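You operate a simulated robot arm through the tools that you are given. There is no shell and no other tool.

Carry out the task below with a simulated robot arm. There is one attempt and no reset: what you move stays moved.

Task
Put things in order on the padded board. At the end: the black spacer from the padded board stands where the orange stubby brush stood; the orange stubby brush from the padded board stands where the yellow pad stood; the yellow pad from the padded board stands on top of the black grease dish; the yellow toothed stud from the padded board is on the green paste tin; whatever was shut is shut again. Leave all else as you found it, and nothing knocked over.

Only the result counts: the job must be done as asked and must still hold three seconds after the hand-in. Knocking over, shifting, dropping, spilling or breaking anything else fails it.

Robot
A 5-joint arm with a two-finger parallel gripper, fixed in place. Base frame: the origin is at the foot of the arm, x ahead of it, y to its left, z up; the work surface is at about z = 0.008. Lengths are in m, angles in degrees, forces in N, time in s.
With the tool pointing down near the work surface it reaches from about 0.26 to 0.68 m from the base axis. Its first joint turns from -66.0 to 66.0 degrees. The tool tilts only in the upright plane through the base axis and itself; it spins freely about its own axis. Payload 2.9 kg.
The tool frame sits at the grasp point between the pads (the TCP): z along the fingers, y along the line on which they close. The tips reach 0.03 m beyond it. The gripper opens to 0.11 m. The fingers are 0.02 m wide and 0.01 m thick; the gripper's body (0.048 by 0.112 m) begins 0.055 m behind the TCP.
Orientation is that of the tool frame in the base frame, as a unit quaternion [w, x, y, z]. With the fingers straight down and closing along the base's y, the tool's x points along the base's -x, its y along +y and its z along -z.

Tools
- The arm moves only by the tool send_rows. Its argument "rows" is a list of rows, each a list of 7 numbers: the closure, from 0 (fully open) to 1 (shut), then the shift along the tool's x, y, z in m, then the turn, a rotation vector about the tool's x, y, z in degrees. In form: [[gripper, dx, dy, dz, ax, ay, az], ...]. A call has 1 to 20 rows; each row is the pose to reach, as a shift and turn from the pose commanded when the call began, along the tool's axes at that moment. A row lasts 0.2 s, in which the tool goes at most 0.05 m and 8.6 degrees; a call with a longer step from one row to the next is refused whole, and so is a gripper value outside its range. Where a pose cannot be reached the arm comes as near as it can. A force on the tool above 40 N (or 10 N above the force at the start of the call, whichever is more), or a blocked arm, ends the call early, and 0.2 s more pass. The fingers move at their own pace (about 0.108 m/s each) and stop on an object; they squeeze with about 22 N. The grip force told is the motor's: it shows also when the fingers shut on nothing. Time passes only in rows, and 0.2 s behind the last, so rows that repeat a pose let the fingers close. It gives the time, the measured TCP pose, the force on the tool (base axes), the opening and the grip force at its end, in the units of the frame above (readings bear some noise), with the torque about the TCP (base axes, N m) and any sound that the robot's microphone picked up.
- Cameras (640 x 400 px; columns grow to the right, rows downward): "scene" is fixed at [0.0282, -0.4492, 0.5956]; the picture's right is [0.82, -0.57, 0.00], its down [-0.38, -0.54, -0.75] and it looks along [0.43, 0.62, -0.66] (base axes); focal length 316 px, centre (320, 200). "wrist" rides on the gripper at [0.072, 0.017, -0.103] in the tool frame; the picture's right is [-0.23, 0.97, 0.00], its down [-0.76, -0.18, -0.62] and it looks along [-0.61, -0.14, 0.78] (tool axes); focal length 222 px, centre (320, 200). There is no depth. A picture from a camera that has moved, and an enlarged one, comes with that camera's place and axes in the base frame and with its lens.
- camera(camera): a new picture of that camera. No time passes.
- inspect(camera, box): a new picture of the part [left, top, right, bottom] of that camera's present view, enlarged. No time passes.
- close_job(): hands the job in; it is judged then, once.

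Places have to be worked out from the pictures, the camera data and where the tool is seen. Open the gripper and draw the arm clear of the work before you hand the job in, unless the task says otherwise.

The tools are called as a command line: name --pt "numbers of a row" for each row, then --argument value for the rest, lists and objects as JSON in quotes. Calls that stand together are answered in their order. send_rows: Moves the arm, as the interface text tells. Its arguments: {"type":"object","properties":{"rows":{"type":"array"}},"required":["rows"]} The other tools are called the same way: camera (camera) takes a picture; inspect (camera, box) takes an enlarged picture of a part of a camera's view; close_job () hands the job in.

At the start:

```text
clock: 0.0
tcp_pos: [0.4144, -0.1618, 0.2619]
orientation: [0.0, 0.0, 1.0, 0.001]
ft_force: [-0.1, 0.2, 0.5]
ft_torque: [0.02, 0.01, -0.03]
finger_gap: 0.1098
gripper_force: 0.0
```

scene: 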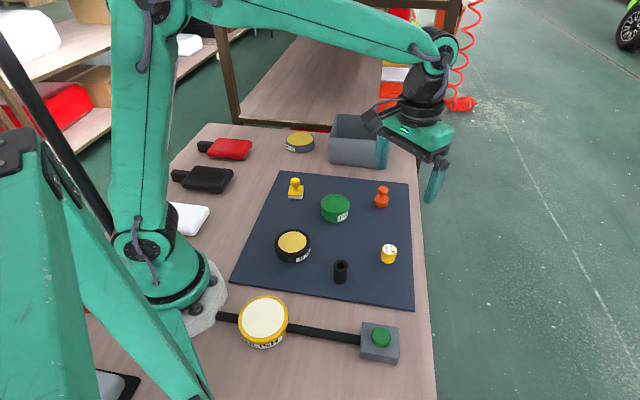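
wrist: 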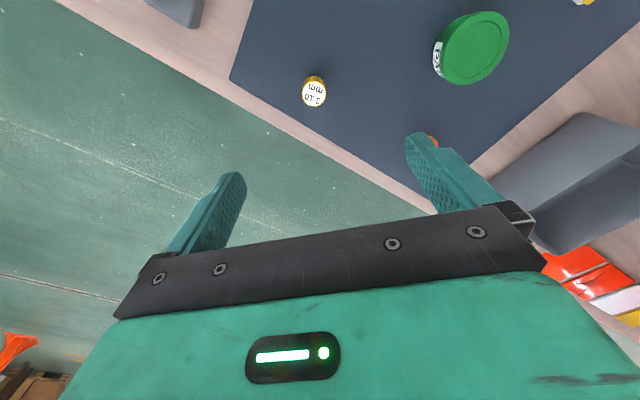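

I'll first look more closely at the padded board and its surroundings before moving.

inspect --camera "scene" --box '[230, 160, 430, 310]'

inspect --camera "scene" --box '[160, 100, 420, 230]'

inspect --camera "scene" --box '[200, 280, 420, 400]'

```text
2.67 times, centred on (330, 235) of scene
camera zoom: at [0.0282, -0.4492, 0.5956], right [0.82, -0.57, 0.0], down [-0.38, -0.54, -0.75], along [0.43, 0.62, -0.66], focal length 843 px, centre (293, 107)
```

zoom: 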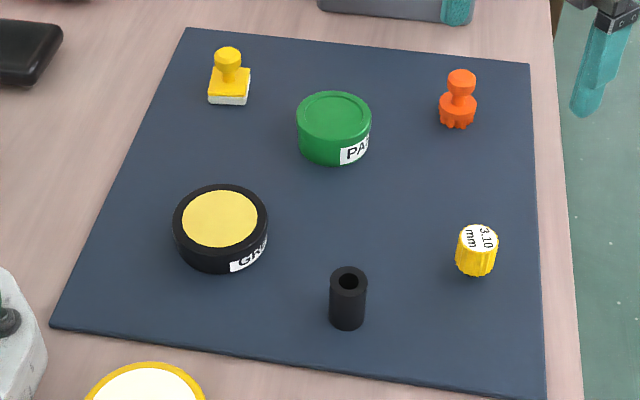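

```text
2.46 times, centred on (290, 165) of scene
camera zoom: at [0.0282, -0.4492, 0.5956], right [0.82, -0.57, 0.0], down [-0.38, -0.54, -0.75], along [0.43, 0.62, -0.66], focal length 778 px, centre (394, 286)
```

zoom: 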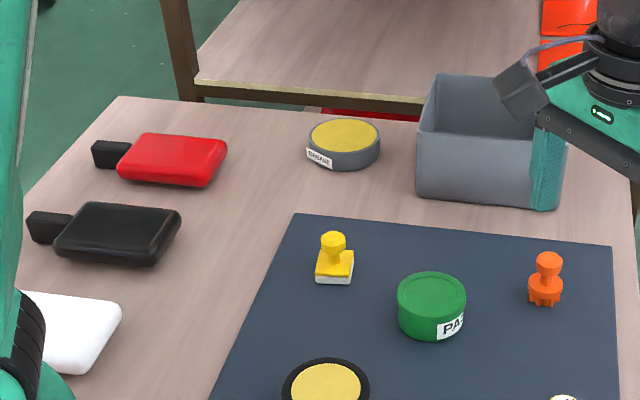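

```text
2.91 times, centred on (310, 340) of scene
camera zoom: at [0.0282, -0.4492, 0.5956], right [0.82, -0.57, 0.0], down [-0.38, -0.54, -0.75], along [0.43, 0.62, -0.66], focal length 920 px, centre (349, -207)
```

zoom: 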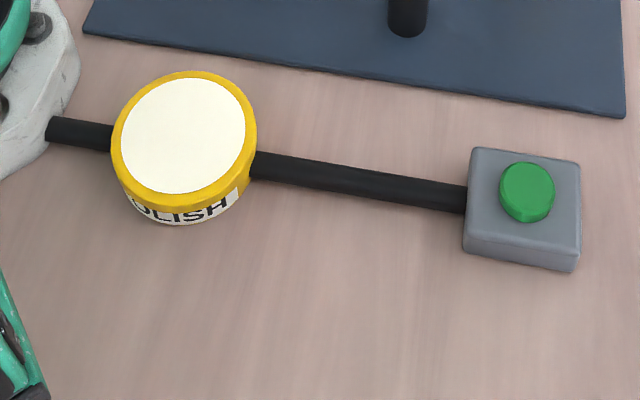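

The gripper hangs nearly over the yellow stud. I'll enlarge the wrist view to get its exact lens and axes data.

inspect --camera "wrist" --box '[220, 0, 540, 200]'

inspect --camera "scene" --box '[265, 170, 345, 220]'

inspect --camera "scene" --box '[260, 220, 340, 270]'

inspect --camera "scene" --box '[320, 175, 410, 230]'

```text
2.00 times, centred on (380, 100) of wrist
camera zoom: at [0.3432, -0.1454, 0.365], right [0.23, 0.97, 0.0], down [0.76, -0.18, 0.62], along [0.61, -0.14, -0.78], focal length 444 px, centre (200, 400)
```

zoom: 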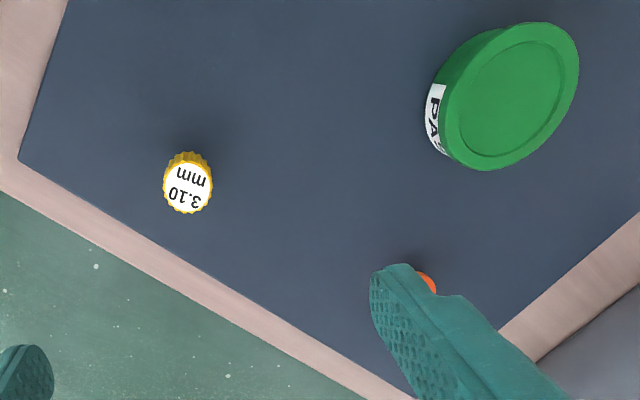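

```text
8.00 times, centred on (305, 195) of scene
camera zoom: at [0.0282, -0.4492, 0.5956], right [0.82, -0.57, 0.0], down [-0.38, -0.54, -0.75], along [0.43, 0.62, -0.66], focal length 2530 px, centre (440, 240)
```

zoom: 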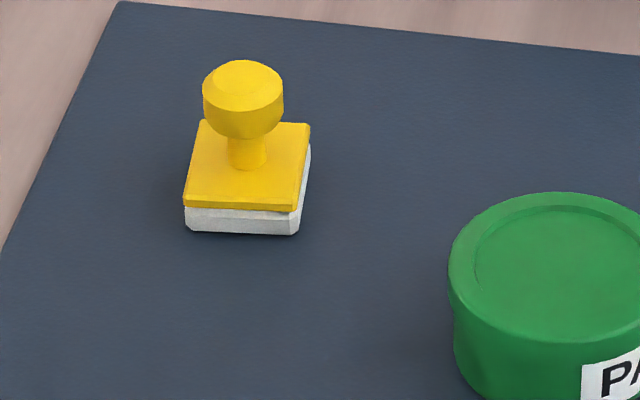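

```text
8.00 times, centred on (300, 245) of scene
camera zoom: at [0.0282, -0.4492, 0.5956], right [0.82, -0.57, 0.0], down [-0.38, -0.54, -0.75], along [0.43, 0.62, -0.66], focal length 2530 px, centre (480, -160)
```

zoom: 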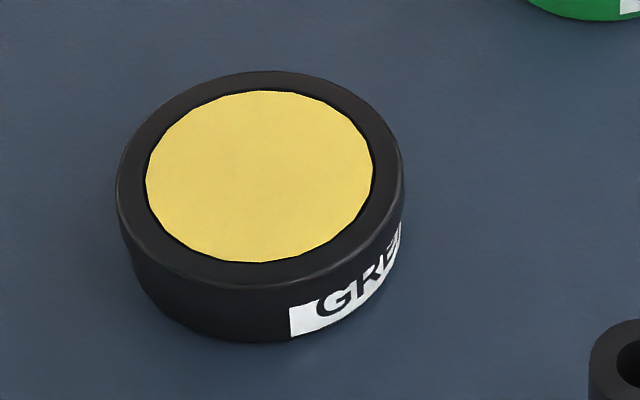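

```text
7.11 times, centred on (365, 202) of scene
camera zoom: at [0.0282, -0.4492, 0.5956], right [0.82, -0.57, 0.0], down [-0.38, -0.54, -0.75], along [0.43, 0.62, -0.66], focal length 2248 px, centre (0, 182)
```

zoom: 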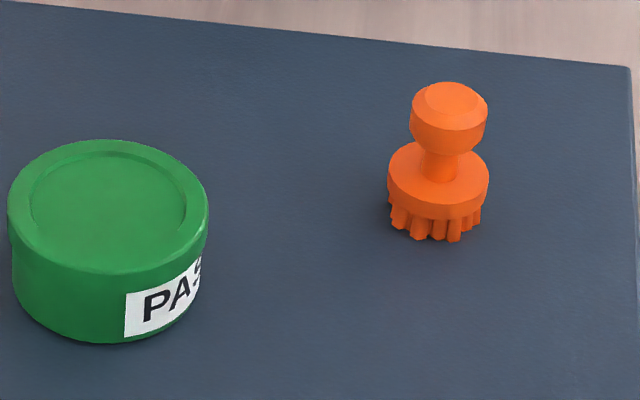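

Most places are consistent between the two cameras; the stud and spacer need finer measuring, so I'll enlarge them.

inspect --camera "scene" --box '[350, 230, 430, 280]'

inspect --camera "scene" --box '[300, 250, 380, 300]'

inspect --camera "scene" --box '[340, 270, 436, 330]'

```text
8.00 times, centred on (390, 255) of scene
camera zoom: at [0.0282, -0.4492, 0.5956], right [0.82, -0.57, 0.0], down [-0.38, -0.54, -0.75], along [0.43, 0.62, -0.66], focal length 2530 px, centre (-240, -240)
```

zoom: 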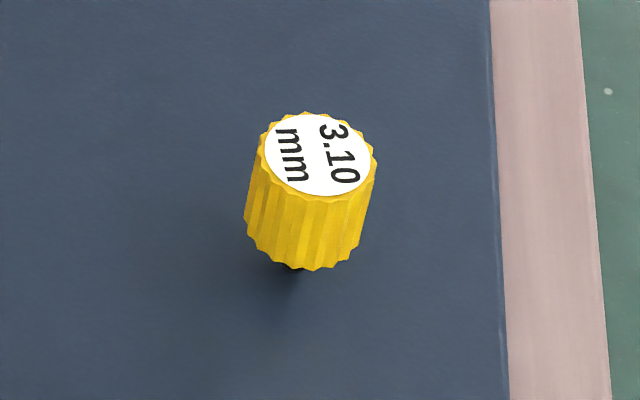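

```text
8.00 times, centred on (340, 275) of scene
camera zoom: at [0.0282, -0.4492, 0.5956], right [0.82, -0.57, 0.0], down [-0.38, -0.54, -0.75], along [0.43, 0.62, -0.66], focal length 2530 px, centre (160, -400)
```

zoom: 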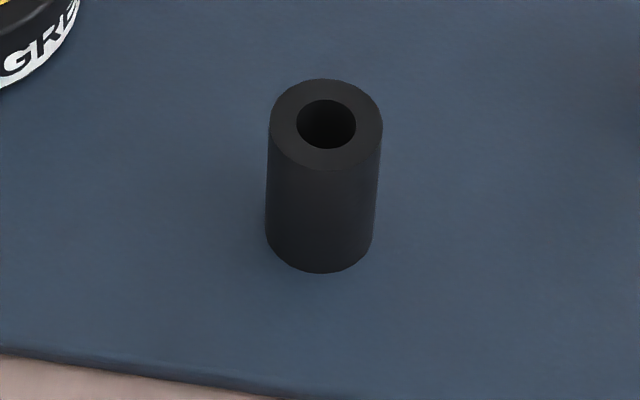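

```text
6.67 times, centred on (388, 300) of scene
camera zoom: at [0.0282, -0.4492, 0.5956], right [0.82, -0.57, 0.0], down [-0.38, -0.54, -0.75], along [0.43, 0.62, -0.66], focal length 2108 px, centre (-133, -467)
```

zoom: 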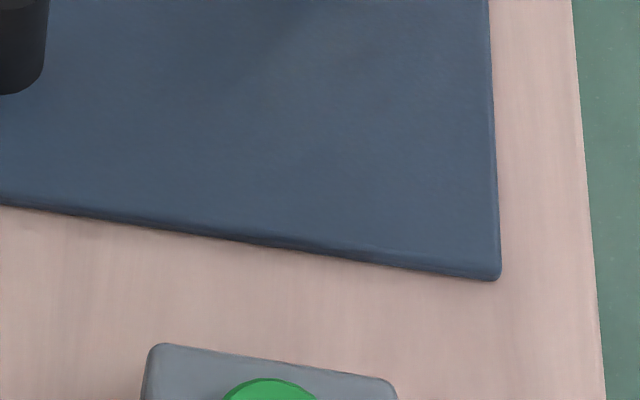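

The stud is really a yellow cap on a thin dark stem, with its top at about z = 0.062 near (0.409, -0.169). I'll lower the open gripper to a hover above it and check the alignment with the wrist camera.

send_rows --pt "0 0.006 -0.007 0.03 0 0 0" --pt "0 0.006 -0.007 0.065 0 0 0" --pt "0 0.006 -0.007 0.1 0 0 0" --pt "0 0.006 -0.007 0.12 0 0 0" --pt "0 0.006 -0.007 0.13 0 0 0" --pt "0 0.006 -0.007 0.13 0 0 0"

inspect --camera "wrist" --box '[160, 0, 480, 200]'

camera --camera "scene"

```text
clock: 1.4
tcp_pos: [0.4062, -0.1711, 0.1315]
orientation: [-0.001, 0.0, 1.0, 0.001]
ft_force: [0.1, -0.8, -0.2]
ft_torque: [-0.01, 0.01, 0.0]
finger_gap: 0.11
gripper_force: 0.1
```

```text
2.00 times, centred on (320, 100) of wrist
camera zoom: at [0.3365, -0.1526, 0.2345], right [0.23, 0.97, 0.0], down [0.76, -0.18, 0.62], along [0.61, -0.14, -0.78], focal length 444 px, centre (320, 400)
```

zoom: 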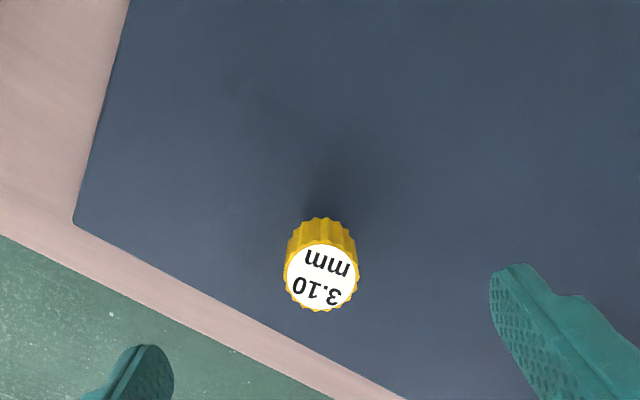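

```text
taken
```

scene: 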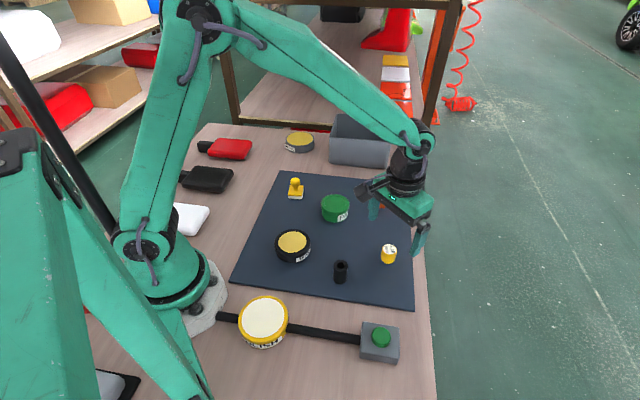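

The cap is centred under the tool at about (0.408, -0.1695). I'll descend so the tips are around z ≈ 0.03, part-close the fingers and check.

send_rows --pt "0 0 0 0.02 0 0 0" --pt "0 0 0 0.04 0 0 0" --pt "0 0 0 0.055 0 0 0" --pt "0 0 0 0.065 0 0 0" --pt "0 0 0 0.071 0 0 0" --pt "0.3 0 0 0.071 0 0 0" --pt "0.45 0 0 0.071 0 0 0" --pt "0.5 0 0 0.071 0 0 0"

camera --camera "wrist"

inspect --camera "scene" --box '[340, 210, 440, 280]'

```text
clock: 3.2
tcp_pos: [0.409, -0.1696, 0.0613]
orientation: [0.0, 0.0, 1.0, 0.0]
ft_force: [-1.1, 0.1, 0.2]
ft_torque: [0.01, 0.01, 0.0]
finger_gap: 0.0548
gripper_force: 0.0
```

```text
taken
camera wrist: at [0.3372, -0.1523, 0.1639], right [0.23, 0.97, 0.0], down [0.76, -0.18, 0.62], along [0.61, -0.14, -0.78], focal length 222 px, centre (320, 200)
```

wrist: 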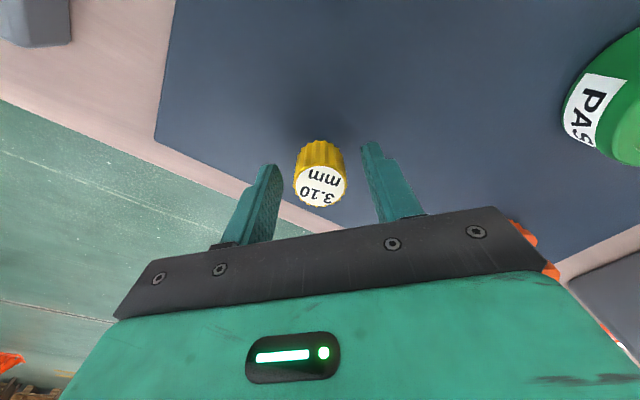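

```text
5.71 times, centred on (390, 245) of scene
camera zoom: at [0.0282, -0.4492, 0.5956], right [0.82, -0.57, 0.0], down [-0.38, -0.54, -0.75], along [0.43, 0.62, -0.66], focal length 1807 px, centre (-80, -57)
```

zoom: 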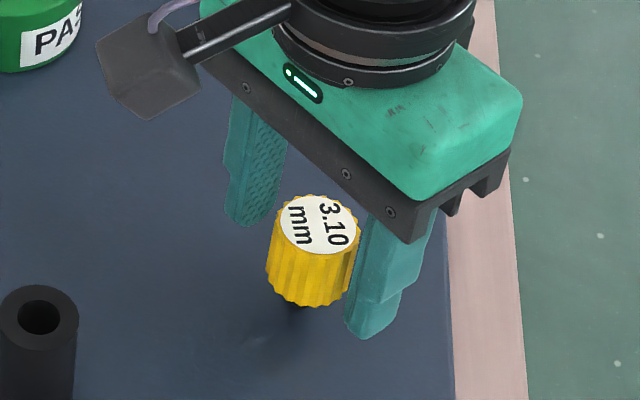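

The cap sits between the fingers and is centred. I'll close on it in small steps.

send_rows --pt "0.55 0 0 0 0 0 0" --pt "0.6 0 0 0 0 0 0" --pt "0.65 0 0 0 0 0 0" --pt "0.7 0 0 0 0 0 0" --pt "0.8 0 0 0 0 0 0" --pt "0.8 0 0 0 0 0 0"

camera --camera "wrist"

inspect --camera "scene" --box '[340, 210, 440, 280]'

```text
clock: 4.6
tcp_pos: [0.4089, -0.1692, 0.0604]
orientation: [0.0, 0.0, 1.0, 0.0]
ft_force: [0.0, -0.1, 6.0]
ft_torque: [0.07, -0.02, 0.02]
finger_gap: 0.0313
gripper_force: 22.4
```

```text
taken
camera wrist: at [0.3375, -0.1524, 0.1644], right [0.23, 0.97, 0.0], down [0.76, -0.18, 0.62], along [0.61, -0.14, -0.78], focal length 222 px, centre (320, 200)
```

wrist: 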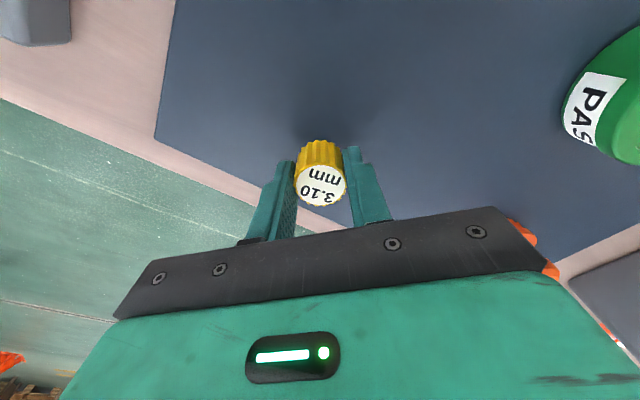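

```text
5.71 times, centred on (390, 245) of scene
camera zoom: at [0.0282, -0.4491, 0.5956], right [0.82, -0.57, 0.0], down [-0.38, -0.54, -0.75], along [0.43, 0.62, -0.66], focal length 1807 px, centre (-80, -57)
```

zoom: 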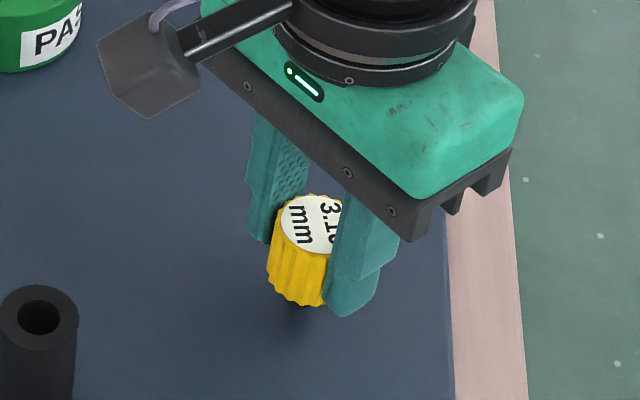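

Gripped at 31 mm with full force. I'll lift gently at first and watch the force, in case the stem is seated in something.

send_rows --pt "0.8 0 0 -0.002 0 0 0" --pt "0.8 0 0 -0.005 0 0 0" --pt "0.8 0 0 -0.01 0 0 0" --pt "0.8 0 0 -0.015 0 0 0"

inspect --camera "scene" --box '[340, 210, 440, 280]'

```text
clock: 5.6
tcp_pos: [0.4097, -0.169, 0.0749]
orientation: [0.0, 0.0, 1.0, 0.0]
ft_force: [0.1, 0.4, -0.7]
ft_torque: [0.01, -0.01, -0.05]
finger_gap: 0.0312
gripper_force: 22.3
```

```text
5.71 times, centred on (390, 245) of scene
camera zoom: at [0.0282, -0.4492, 0.5956], right [0.82, -0.57, 0.0], down [-0.38, -0.54, -0.75], along [0.43, 0.62, -0.66], focal length 1807 px, centre (-80, -57)
```

zoom: 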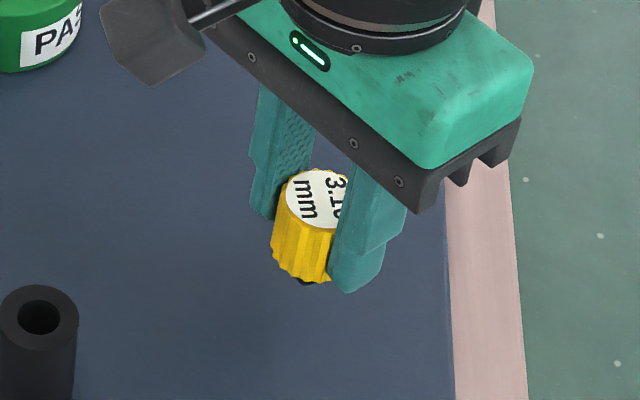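

It lifts freely. I'll raise it high to see its underside and stem from the scene camera before placing it.

send_rows --pt "0.8 0 0 -0.03 0 0 0" --pt "0.8 0 0 -0.07 0 0 0" --pt "0.8 0 0 -0.115 0 0 0" --pt "0.8 0 0 -0.16 0 0 0" --pt "0.8 0 0 -0.205 0 0 0" --pt "0.8 0 0 -0.25 0 0 0" --pt "0.8 0 0 -0.29 0 0 0" --pt "0.8 0 0 -0.32 0 0 0" --pt "0.8 0 0 -0.33 0 0 0" --pt "0.8 0 0 -0.33 0 0 0"

camera --camera "scene"

camera --camera "wrist"

```text
clock: 7.8
tcp_pos: [0.4089, -0.1694, 0.4051]
orientation: [0.001, 0.0, 1.0, 0.0]
ft_force: [-0.8, -0.1, -0.3]
ft_torque: [-0.01, 0.0, -0.01]
finger_gap: 0.0311
gripper_force: 22.6
```

```text
taken
```

scene: 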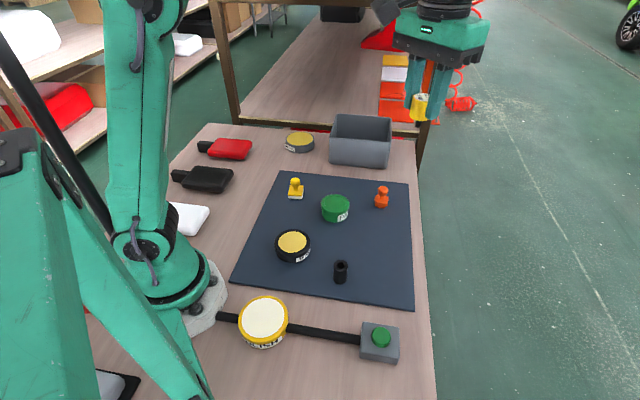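

```text
taken
camera wrist: at [0.3377, -0.1527, 0.5096], right [0.23, 0.97, 0.0], down [0.76, -0.18, 0.62], along [0.61, -0.14, -0.78], focal length 222 px, centre (320, 200)
```

wrist: 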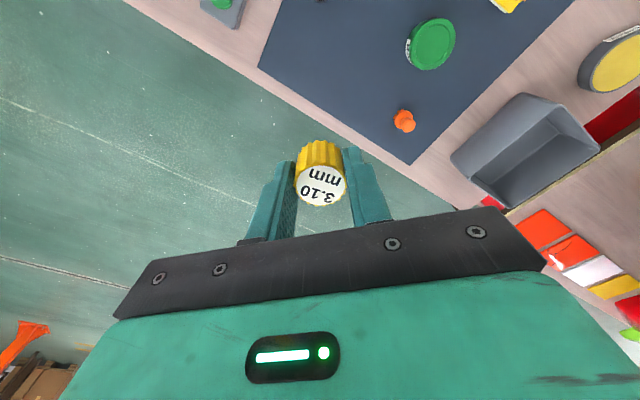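

inspect --camera "scene" --box '[390, 80, 454, 140]'

```text
6.67 times, centred on (422, 110) of scene
camera zoom: at [0.0282, -0.4492, 0.5956], right [0.82, -0.57, 0.0], down [-0.38, -0.54, -0.75], along [0.43, 0.62, -0.66], focal length 2108 px, centre (-360, 800)
```

zoom: 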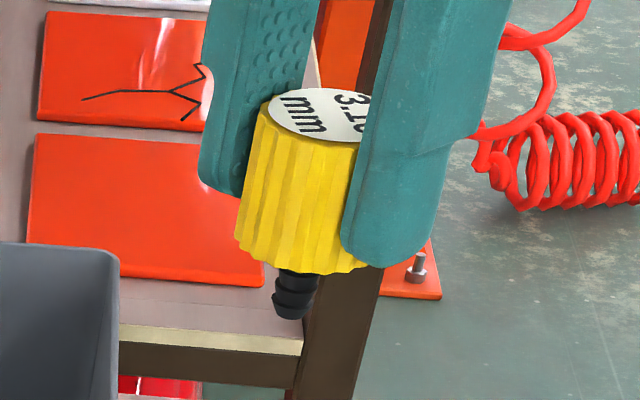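

The stud has a barbed dark stem about 18 mm long with a small flat foot, so its bottom is about 49 mm below the TCP. I'll carry it high over the green tin near (0.409, 0.029) and look again.

send_rows --pt "0.8 0 0.04 0.0 0 0 0" --pt "0.8 0 0.08 0.01 0 0 0" --pt "0.8 -0.001 0.12 0.03 0 0 0" --pt "0.8 -0.001 0.16 0.05 0 0 0" --pt "0.8 -0.001 0.185 0.08 0 0 0" --pt "0.8 -0.001 0.198 0.12 0 0 0" --pt "0.8 -0.001 0.198 0.16 0 0 0" --pt "0.8 -0.001 0.198 0.19 0 0 0" --pt "0.8 -0.001 0.198 0.2 0 0 0" --pt "0.8 -0.001 0.198 0.2 0 0 0"

camera --camera "wrist"

camera --camera "scene"

```text
clock: 10.0
tcp_pos: [0.4099, 0.03, 0.2074]
orientation: [0.0, 0.0, 1.0, 0.0]
ft_force: [0.2, 0.1, -0.7]
ft_torque: [0.0, 0.02, -0.03]
finger_gap: 0.0313
gripper_force: 21.8
```

```text
taken
camera wrist: at [0.3378, 0.0469, 0.3108], right [0.23, 0.97, 0.0], down [0.76, -0.18, 0.62], along [0.61, -0.14, -0.78], focal length 222 px, centre (320, 200)
```

wrist: 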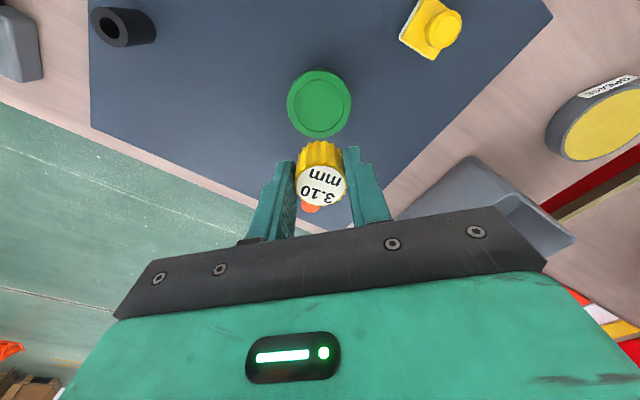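

```text
taken
```

scene: 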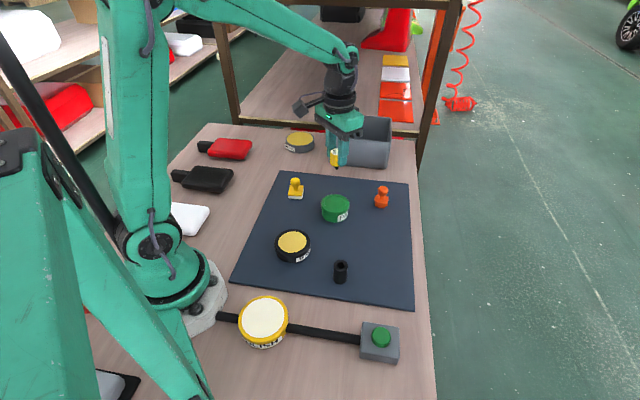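

I'll enlarge the wrist view to fix the tin centre, and also the pad, spacer and brush places.

inspect --camera "wrist" --box '[260, 50, 388, 150]'

inspect --camera "wrist" --box '[380, 0, 508, 80]'

inspect --camera "wrist" --box '[64, 0, 192, 80]'

```text
4.00 times, centred on (324, 100) of wrist
camera zoom: at [0.3378, 0.0469, 0.3108], right [0.23, 0.97, 0.0], down [0.76, -0.18, 0.62], along [0.61, -0.14, -0.78], focal length 888 px, centre (304, 600)
```

zoom: 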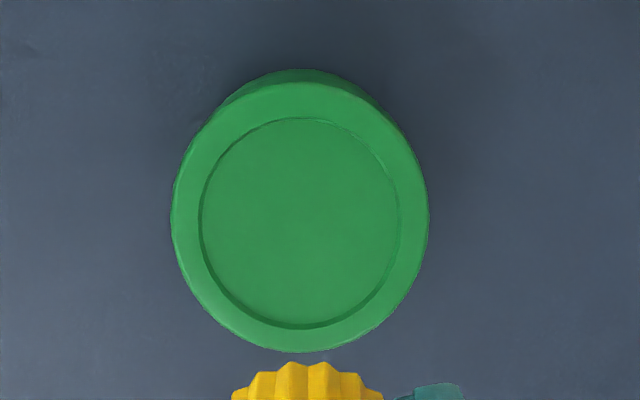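

```text
5.00 times, centred on (444, 40) of wrist
camera zoom: at [0.3378, 0.0469, 0.3108], right [0.23, 0.97, 0.0], down [0.76, -0.18, 0.62], along [0.61, -0.14, -0.78], focal length 1111 px, centre (-300, 1000)
```

zoom: 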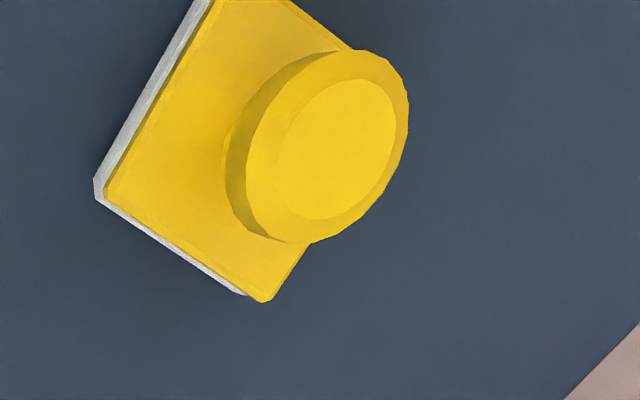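

```text
5.00 times, centred on (128, 40) of wrist
camera zoom: at [0.3378, 0.0469, 0.3108], right [0.23, 0.97, 0.0], down [0.76, -0.18, 0.62], along [0.61, -0.14, -0.78], focal length 1111 px, centre (1280, 1000)
```

zoom: 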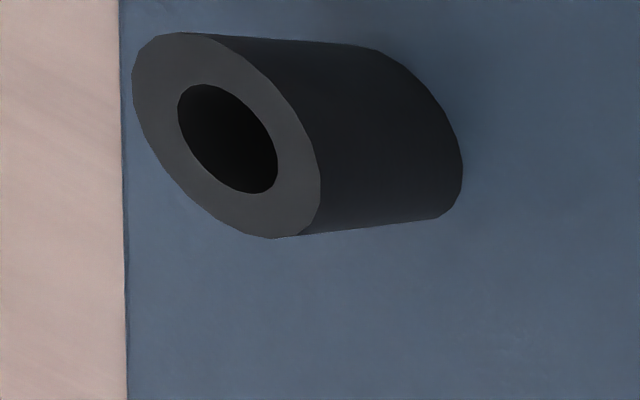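

The tin centre is at about (0.410, 0.0285), right under the TCP. I'll lower the stud to just above the lid.

send_rows --pt "0.8 0 0 0.03 0 0 0" --pt "0.8 0 0 0.06 0 0 0" --pt "0.8 0 0 0.085 0 0 0" --pt "0.8 0 0 0.097 0 0 0" --pt "0.8 0 0 0.102 0 0 0" --pt "0.8 0 0 0.102 0 0 0"

inspect --camera "scene" --box '[295, 150, 375, 230]'

inspect --camera "wrist" --box '[220, 60, 420, 230]'

```text
clock: 11.4
tcp_pos: [0.41, 0.0296, 0.1043]
orientation: [0.0, 0.0, 1.0, 0.0]
ft_force: [-0.2, -0.7, 0.5]
ft_torque: [0.05, -0.03, 0.01]
finger_gap: 0.0314
gripper_force: 22.3
```

```text
5.00 times, centred on (335, 190) of scene
camera zoom: at [0.0282, -0.4492, 0.5956], right [0.82, -0.57, 0.0], down [-0.38, -0.54, -0.75], along [0.43, 0.62, -0.66], focal length 1581 px, centre (245, 250)
```

zoom: 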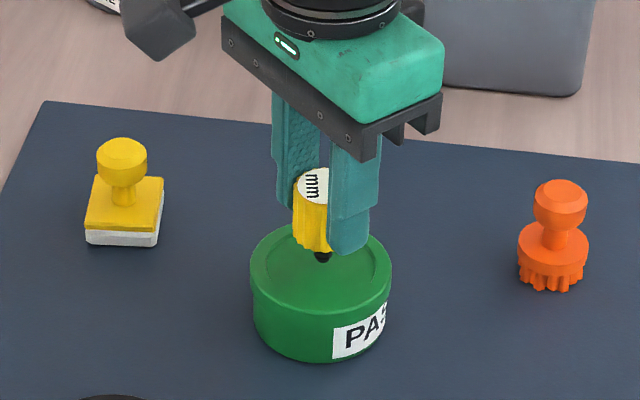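

```text
2.35 times, centred on (320, 145) of wrist
camera zoom: at [0.3381, 0.0461, 0.2075], right [0.23, 0.97, 0.0], down [0.76, -0.18, 0.62], along [0.61, -0.14, -0.78], focal length 523 px, centre (320, 329)
```

zoom: 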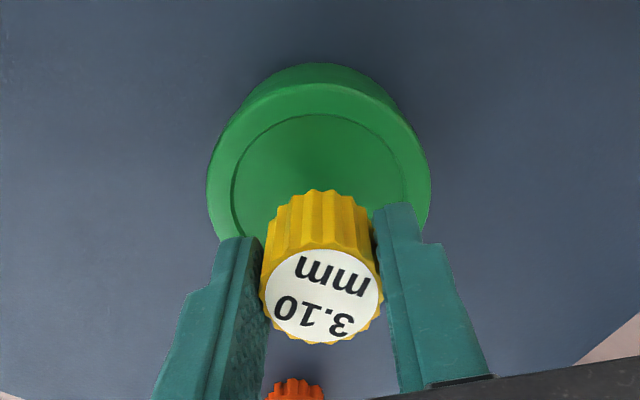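

The stem hangs a few mm above the lid's centre. I'll lower in millimetre steps and watch the vertical force.

send_rows --pt "0.8 0 0 0.002 0 0 0" --pt "0.8 0 0 0.004 0 0 0" --pt "0.8 0 0 0.004 0 0 0"

inspect --camera "scene" --box '[305, 175, 369, 225]'

```text
clock: 12.2
tcp_pos: [0.4093, 0.0296, 0.1009]
orientation: [0.001, 0.0, 1.0, 0.0]
ft_force: [-1.6, -1.5, 12.7]
ft_torque: [-0.2, 0.12, 0.01]
finger_gap: 0.0306
gripper_force: 21.9
```

```text
8.00 times, centred on (337, 200) of scene
camera zoom: at [0.0281, -0.4492, 0.5956], right [0.82, -0.57, 0.0], down [-0.38, -0.54, -0.75], along [0.43, 0.62, -0.66], focal length 2530 px, centre (184, 200)
```

zoom: 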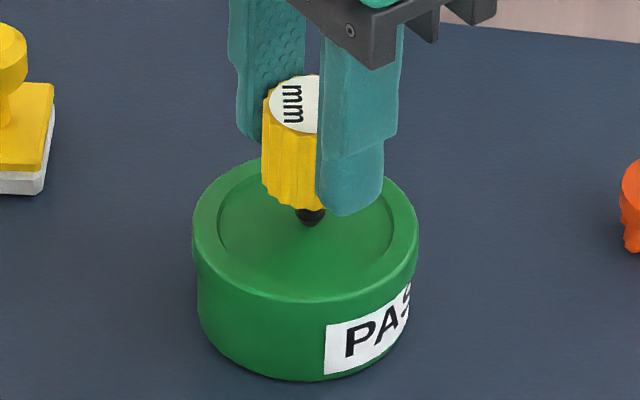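

Contact: 12.7 N upward, so the stem is on the lid. I'll back off by a small amount so that it rests with little load before release.

send_rows --pt "0.8 0 0 -0.001 0 0 0" --pt "0.8 0 0 -0.001 0 0 0"

```text
clock: 12.8
tcp_pos: [0.4099, 0.029, 0.1001]
orientation: [0.0, 0.0, 1.0, 0.0]
ft_force: [1.8, 1.8, 5.9]
ft_torque: [-0.01, -0.1, 0.0]
finger_gap: 0.0307
gripper_force: 21.9
```

Still 5.9 N; I'll back off a bit more.

send_rows --pt "0.8 0 0 -0.0007 0 0 0" --pt "0.8 0 0 -0.0007 0 0 0"

inspect --camera "wrist" --box '[220, 60, 420, 230]'

```text
clock: 13.4
tcp_pos: [0.4099, 0.0278, 0.1013]
orientation: [-0.001, -0.001, 1.0, 0.0]
ft_force: [0.7, -0.7, -0.3]
ft_torque: [0.0, -0.02, -0.01]
finger_gap: 0.0313
gripper_force: 21.9
```

```text
2.35 times, centred on (320, 145) of wrist
camera zoom: at [0.3377, 0.0457, 0.2047], right [0.23, 0.97, 0.0], down [0.76, -0.18, 0.62], along [0.61, -0.14, -0.78], focal length 523 px, centre (320, 329)
```

zoom: 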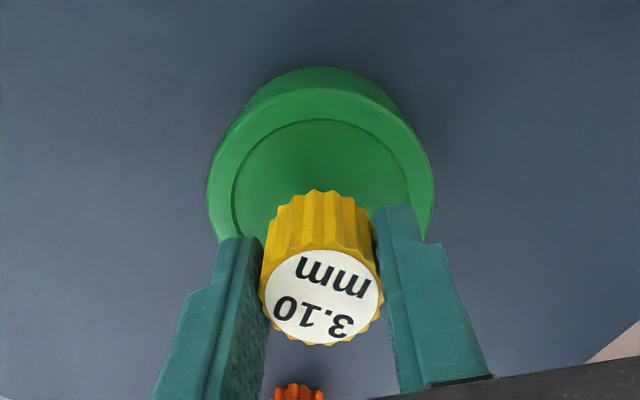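

Load is essentially zero now. I'll touch down by 0.3 mm and open the fingers slowly.

send_rows --pt "0.8 0 0 0.0003 0 0 0" --pt "0.74 0 0 0.0003 0 0 0" --pt "0.71 0 0 0.0003 0 0 0" --pt "0.7 0 0 0.0003 0 0 0" --pt "0.69 0 0 0.0003 0 0 0" --pt "0.68 0 0 0.0003 0 0 0" --pt "0.68 0 0 0.0003 0 0 0"

inspect --camera "wrist" --box '[220, 60, 420, 230]'

inspect --camera "scene" --box '[305, 175, 369, 225]'

```text
clock: 15.0
tcp_pos: [0.4096, 0.0284, 0.1007]
orientation: [0.0, 0.0, 1.0, 0.0]
ft_force: [0.4, -0.4, -0.5]
ft_torque: [-0.03, -0.03, 0.0]
finger_gap: 0.0351
gripper_force: 0.1
```

```text
2.35 times, centred on (320, 145) of wrist
camera zoom: at [0.3381, 0.0455, 0.2044], right [0.23, 0.97, 0.0], down [0.76, -0.18, 0.62], along [0.61, -0.14, -0.78], focal length 523 px, centre (320, 329)
```

zoom: 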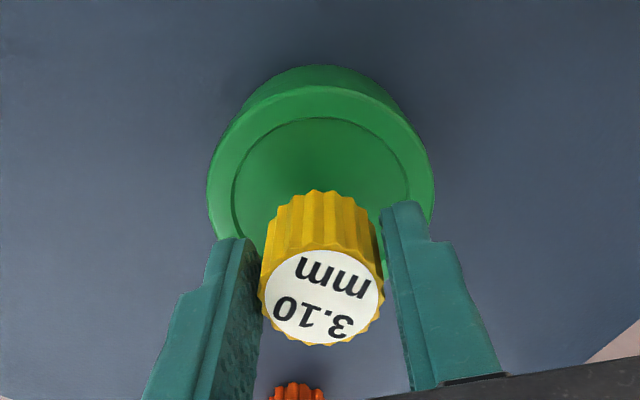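

```text
8.00 times, centred on (337, 200) of scene
camera zoom: at [0.0282, -0.4492, 0.5956], right [0.82, -0.57, 0.0], down [-0.38, -0.54, -0.75], along [0.43, 0.62, -0.66], focal length 2530 px, centre (184, 200)
```

zoom: 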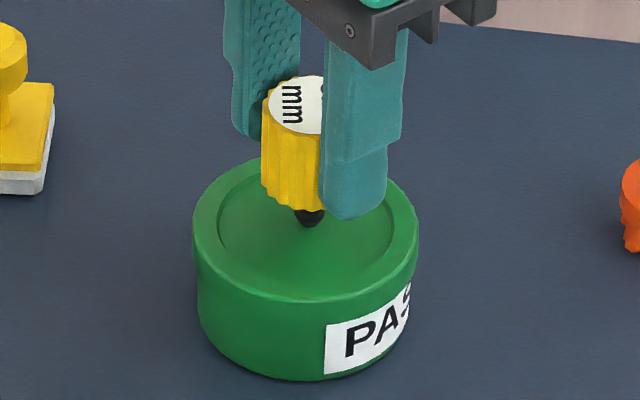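

The stud stays upright with the fingers off it. I'll open further and check before lifting away.

send_rows --pt "0.64 0 0 0.0 0 0 0" --pt "0.6 0 0 0.0 0 0 0" --pt "0.55 0 0 0.0 0 0 0" --pt "0.5 0 0 0.0 0 0 0" --pt "0.45 0 0 0.0 0 0 0" --pt "0.45 0 0 0.0 0 0 0"

inspect --camera "wrist" --box '[220, 60, 420, 230]'

inspect --camera "scene" --box '[305, 175, 369, 225]'

```text
clock: 16.4
tcp_pos: [0.4093, 0.0292, 0.1007]
orientation: [0.0, -0.001, 1.0, 0.001]
ft_force: [0.2, -0.8, -0.2]
ft_torque: [0.02, -0.03, 0.02]
finger_gap: 0.0605
gripper_force: 0.0
```

```text
2.35 times, centred on (320, 145) of wrist
camera zoom: at [0.3381, 0.0455, 0.2044], right [0.23, 0.97, 0.0], down [0.76, -0.18, 0.62], along [0.61, -0.14, -0.78], focal length 523 px, centre (320, 329)
```

zoom: 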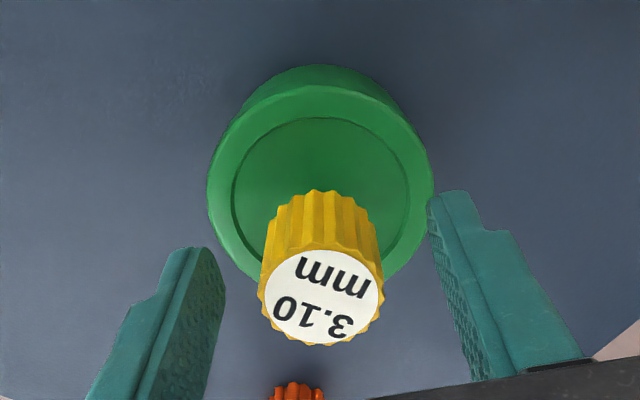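

```text
8.00 times, centred on (337, 200) of scene
camera zoom: at [0.0282, -0.4492, 0.5956], right [0.82, -0.57, 0.0], down [-0.38, -0.54, -0.75], along [0.43, 0.62, -0.66], focal length 2530 px, centre (184, 200)
```

zoom: 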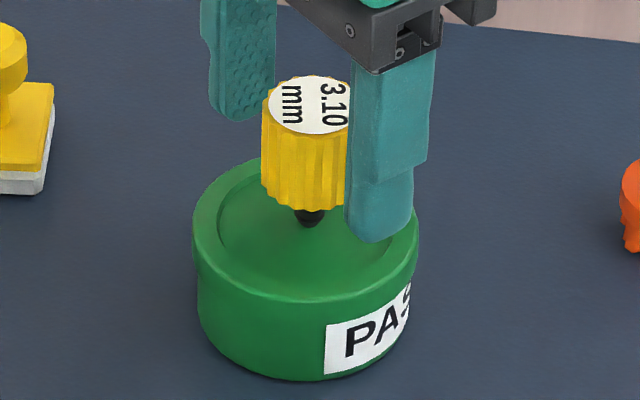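

The stud stands by itself on the lid. I'll lift straight up and move over to a hover above the yellow pad near (0.367, 0.155).

send_rows --pt "0.4 0 0 -0.02 0 0 0" --pt "0.2 0 0 -0.05 0 0 0" --pt "0.0 0 0 -0.09 0 0 0" --pt "0 0 0 -0.13 0 0 0" --pt "0 0.014 0.04 -0.13 0 0 0" --pt "0 0.028 0.08 -0.13 0 0 0" --pt "0 0.0424 0.1258 -0.12 0 0 0" --pt "0 0.0424 0.1258 -0.09 0 0 0" --pt "0 0.0424 0.1258 -0.06 0 0 0" --pt "0 0.0424 0.1258 -0.05 0 0 0" --pt "0 0.0424 0.1258 -0.05 0 0 0"

camera --camera "wrist"

camera --camera "scene"

```text
clock: 18.8
tcp_pos: [0.3681, 0.155, 0.1497]
orientation: [0.0, -0.001, 1.0, -0.001]
ft_force: [0.2, 0.9, -0.3]
ft_torque: [0.02, -0.01, -0.02]
finger_gap: 0.1099
gripper_force: 0.0
```

```text
taken
camera wrist: at [0.2967, 0.1725, 0.2531], right [0.23, 0.97, 0.0], down [0.76, -0.18, 0.62], along [0.61, -0.14, -0.78], focal length 222 px, centre (320, 200)
```

wrist: 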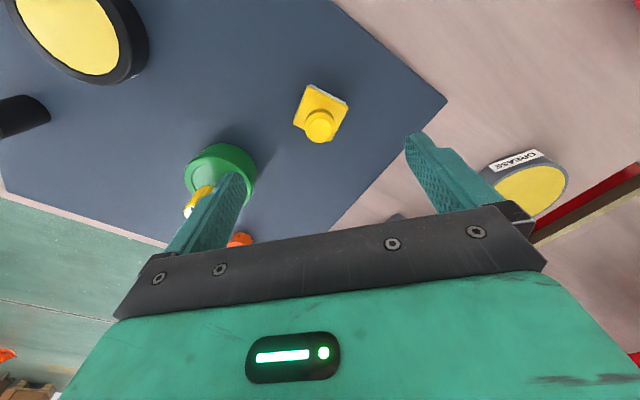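

```text
taken
```

scene: 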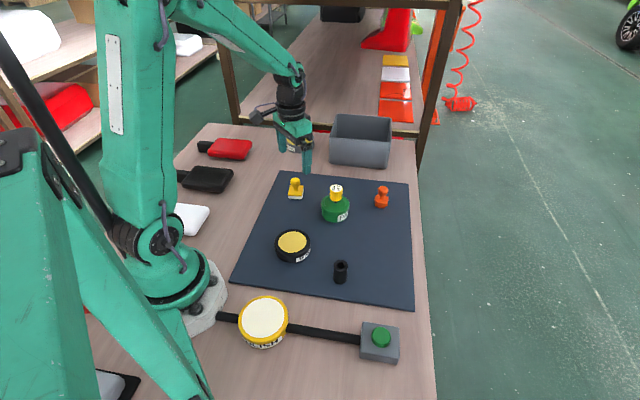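

The stud is standing on the tin. Now I'll enlarge the pad in the wrist view to fix its place and yaw.

inspect --camera "wrist" --box '[272, 70, 368, 150]'

inspect --camera "wrist" --box '[0, 0, 160, 100]'

inspect --camera "scene" --box '[260, 165, 400, 270]'

```text
5.00 times, centred on (320, 110) of wrist
camera zoom: at [0.2967, 0.1725, 0.2531], right [0.23, 0.97, 0.0], down [0.76, -0.18, 0.62], along [0.61, -0.14, -0.78], focal length 1111 px, centre (320, 650)
```

zoom: 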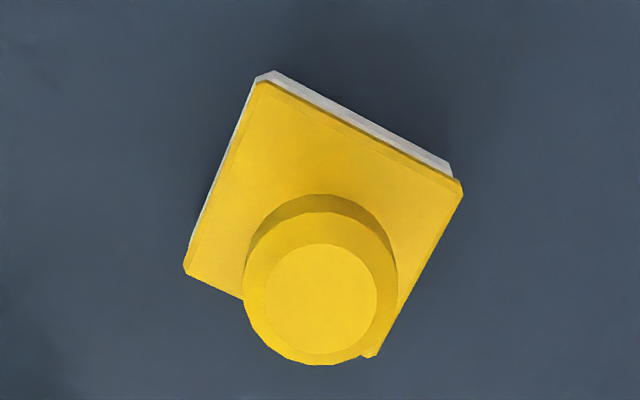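

```text
4.00 times, centred on (80, 50) of wrist
camera zoom: at [0.2967, 0.1725, 0.2531], right [0.23, 0.97, 0.0], down [0.76, -0.18, 0.62], along [0.61, -0.14, -0.78], focal length 888 px, centre (1280, 800)
```

zoom: 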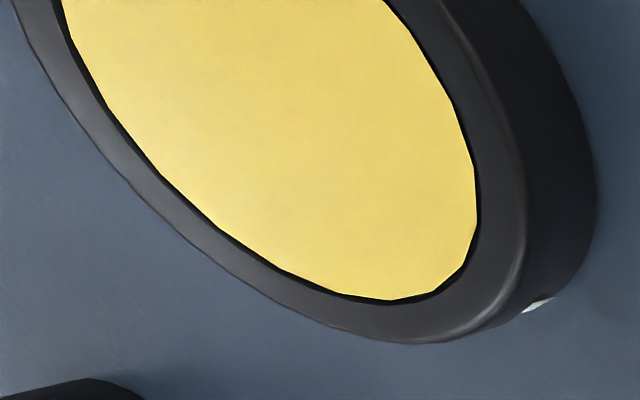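

```text
3.81 times, centred on (330, 218) of scene
camera zoom: at [0.0282, -0.4492, 0.5956], right [0.82, -0.57, 0.0], down [-0.38, -0.54, -0.75], along [0.43, 0.62, -0.66], focal length 1204 px, centre (282, 133)
```

zoom: 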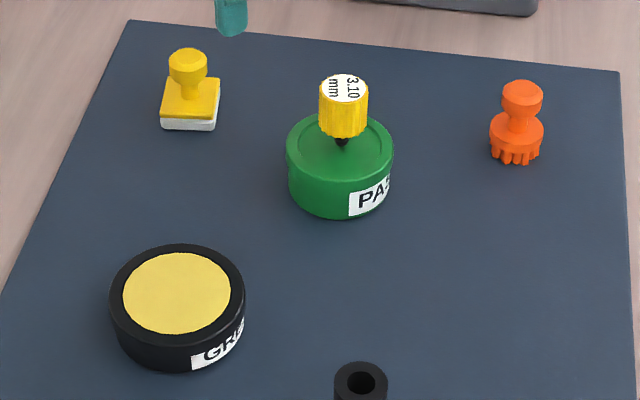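

The pad's centre is at about (0.368, 0.156), with knob top around z ≈ 0.065. I'll descend so the tips straddle the knob above the base plate, then close gently.

send_rows --pt "0 -0.001 0.0008 0.02 0 0 0" --pt "0 -0.001 0.0008 0.045 0 0 0" --pt "0 -0.001 0.0008 0.065 0 0 0" --pt "0 -0.001 0.0008 0.08 0 0 0" --pt "0 -0.001 0.0008 0.087 0 0 0" --pt "0.3 -0.001 0.0008 0.087 0 0 0" --pt "0.5 -0.001 0.0008 0.087 0 0 0" --pt "0.6 -0.001 0.0008 0.087 0 0 0" --pt "0.6 -0.001 0.0008 0.087 0 0 0"

inspect --camera "wrist" --box '[220, 80, 420, 230]'

inspect --camera "scene" --box '[265, 150, 345, 210]'

```text
clock: 20.8
tcp_pos: [0.3689, 0.1557, 0.0631]
orientation: [0.0, 0.0, 1.0, 0.0]
ft_force: [0.0, -0.3, 0.7]
ft_torque: [0.0, 0.01, 0.02]
finger_gap: 0.0441
gripper_force: 0.1
```

```text
2.67 times, centred on (320, 155) of wrist
camera zoom: at [0.2973, 0.1731, 0.1673], right [0.23, 0.97, 0.0], down [0.76, -0.18, 0.62], along [0.61, -0.14, -0.78], focal length 592 px, centre (320, 320)
```

zoom: 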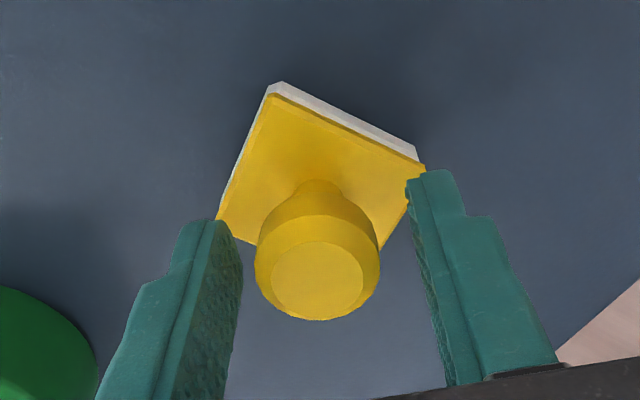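

```text
6.67 times, centred on (305, 180) of scene
camera zoom: at [0.0282, -0.4492, 0.5956], right [0.82, -0.57, 0.0], down [-0.38, -0.54, -0.75], along [0.43, 0.62, -0.66], focal length 2108 px, centre (420, 333)
```

zoom: 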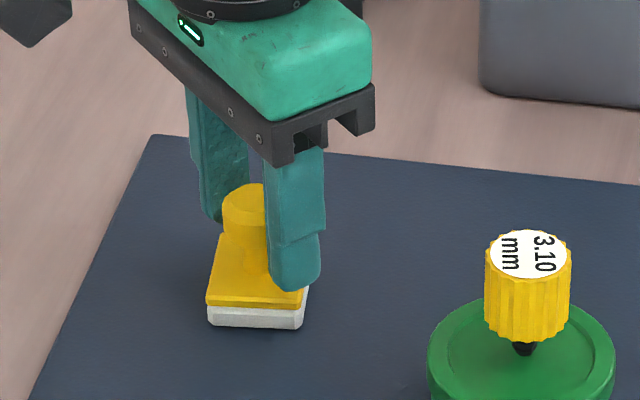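

No contact so far, and the knob is centred. I'll close on the knob.

send_rows --pt "0.65 0 0 0 0 0 0" --pt "0.7 0 0 0 0 0 0" --pt "0.73 0 0 0 0 0 0" --pt "0.76 0 0 0 0 0 0" --pt "0.82 0 0 0 0 0 0" --pt "0.82 0 0 0 0 0 0"

inspect --camera "wrist" --box '[220, 80, 420, 230]'

inspect --camera "scene" --box '[265, 150, 345, 210]'

```text
clock: 22.2
tcp_pos: [0.368, 0.156, 0.0653]
orientation: [-0.001, -0.001, 1.0, -0.001]
ft_force: [-0.2, -0.2, -0.2]
ft_torque: [-0.01, -0.01, -0.01]
finger_gap: 0.0266
gripper_force: 21.9
```

```text
2.67 times, centred on (320, 155) of wrist
camera zoom: at [0.2973, 0.1731, 0.1673], right [0.23, 0.97, 0.0], down [0.76, -0.18, 0.62], along [0.61, -0.14, -0.78], focal length 592 px, centre (320, 320)
```

zoom: 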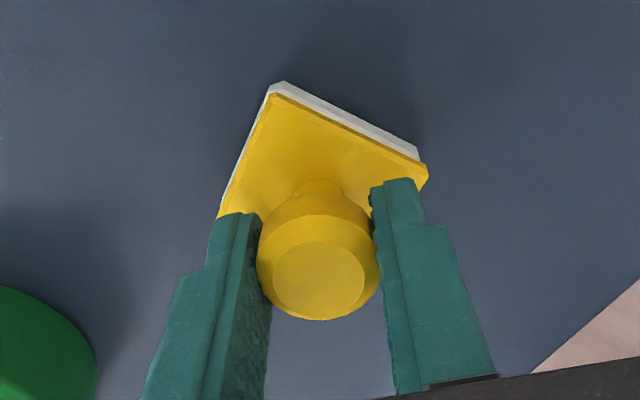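

```text
6.67 times, centred on (305, 180) of scene
camera zoom: at [0.0282, -0.4492, 0.5956], right [0.82, -0.57, 0.0], down [-0.38, -0.54, -0.75], along [0.43, 0.62, -0.66], focal length 2108 px, centre (420, 333)
```

zoom: 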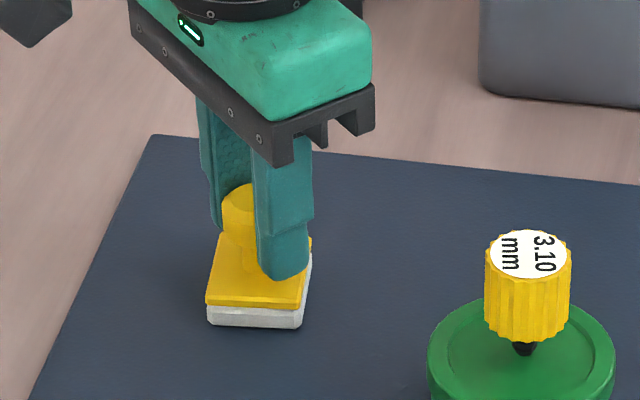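

The knob is firmly held at 26.6 mm. I'll lift slowly, then raise it well clear.

send_rows --pt "0.82 0 0 -0.003 0 0 0" --pt "0.82 0 0 -0.01 0 0 0" --pt "0.82 0 0 -0.03 0 0 0" --pt "0.82 0 0 -0.06 0 0 0" --pt "0.82 0 0 -0.1 0 0 0" --pt "0.82 0 0 -0.13 0 0 0" --pt "0.82 0 0 -0.15 0 0 0" --pt "0.82 0 0 -0.15 0 0 0"

inspect --camera "scene" --box '[250, 80, 350, 210]'

camera --camera "wrist"

```text
clock: 24.0
tcp_pos: [0.369, 0.156, 0.2148]
orientation: [-0.001, 0.0, 1.0, 0.0]
ft_force: [0.3, -0.3, -0.5]
ft_torque: [-0.01, -0.03, 0.02]
finger_gap: 0.0269
gripper_force: 22.1
```

```text
3.08 times, centred on (300, 145) of scene
camera zoom: at [0.0282, -0.4492, 0.5956], right [0.82, -0.57, 0.0], down [-0.38, -0.54, -0.75], along [0.43, 0.62, -0.66], focal length 973 px, centre (382, 369)
```

zoom: 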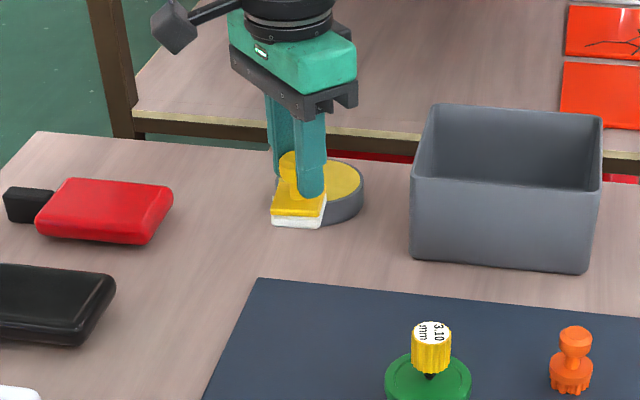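

```text
taken
camera wrist: at [0.2976, 0.173, 0.3183], right [0.23, 0.97, 0.0], down [0.76, -0.18, 0.62], along [0.61, -0.14, -0.78], focal length 222 px, centre (320, 200)
```

wrist: 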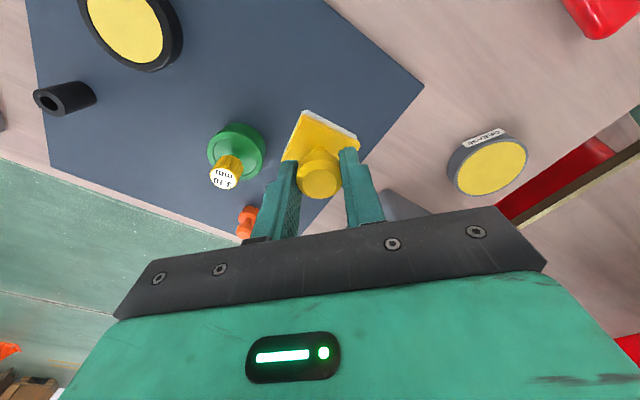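

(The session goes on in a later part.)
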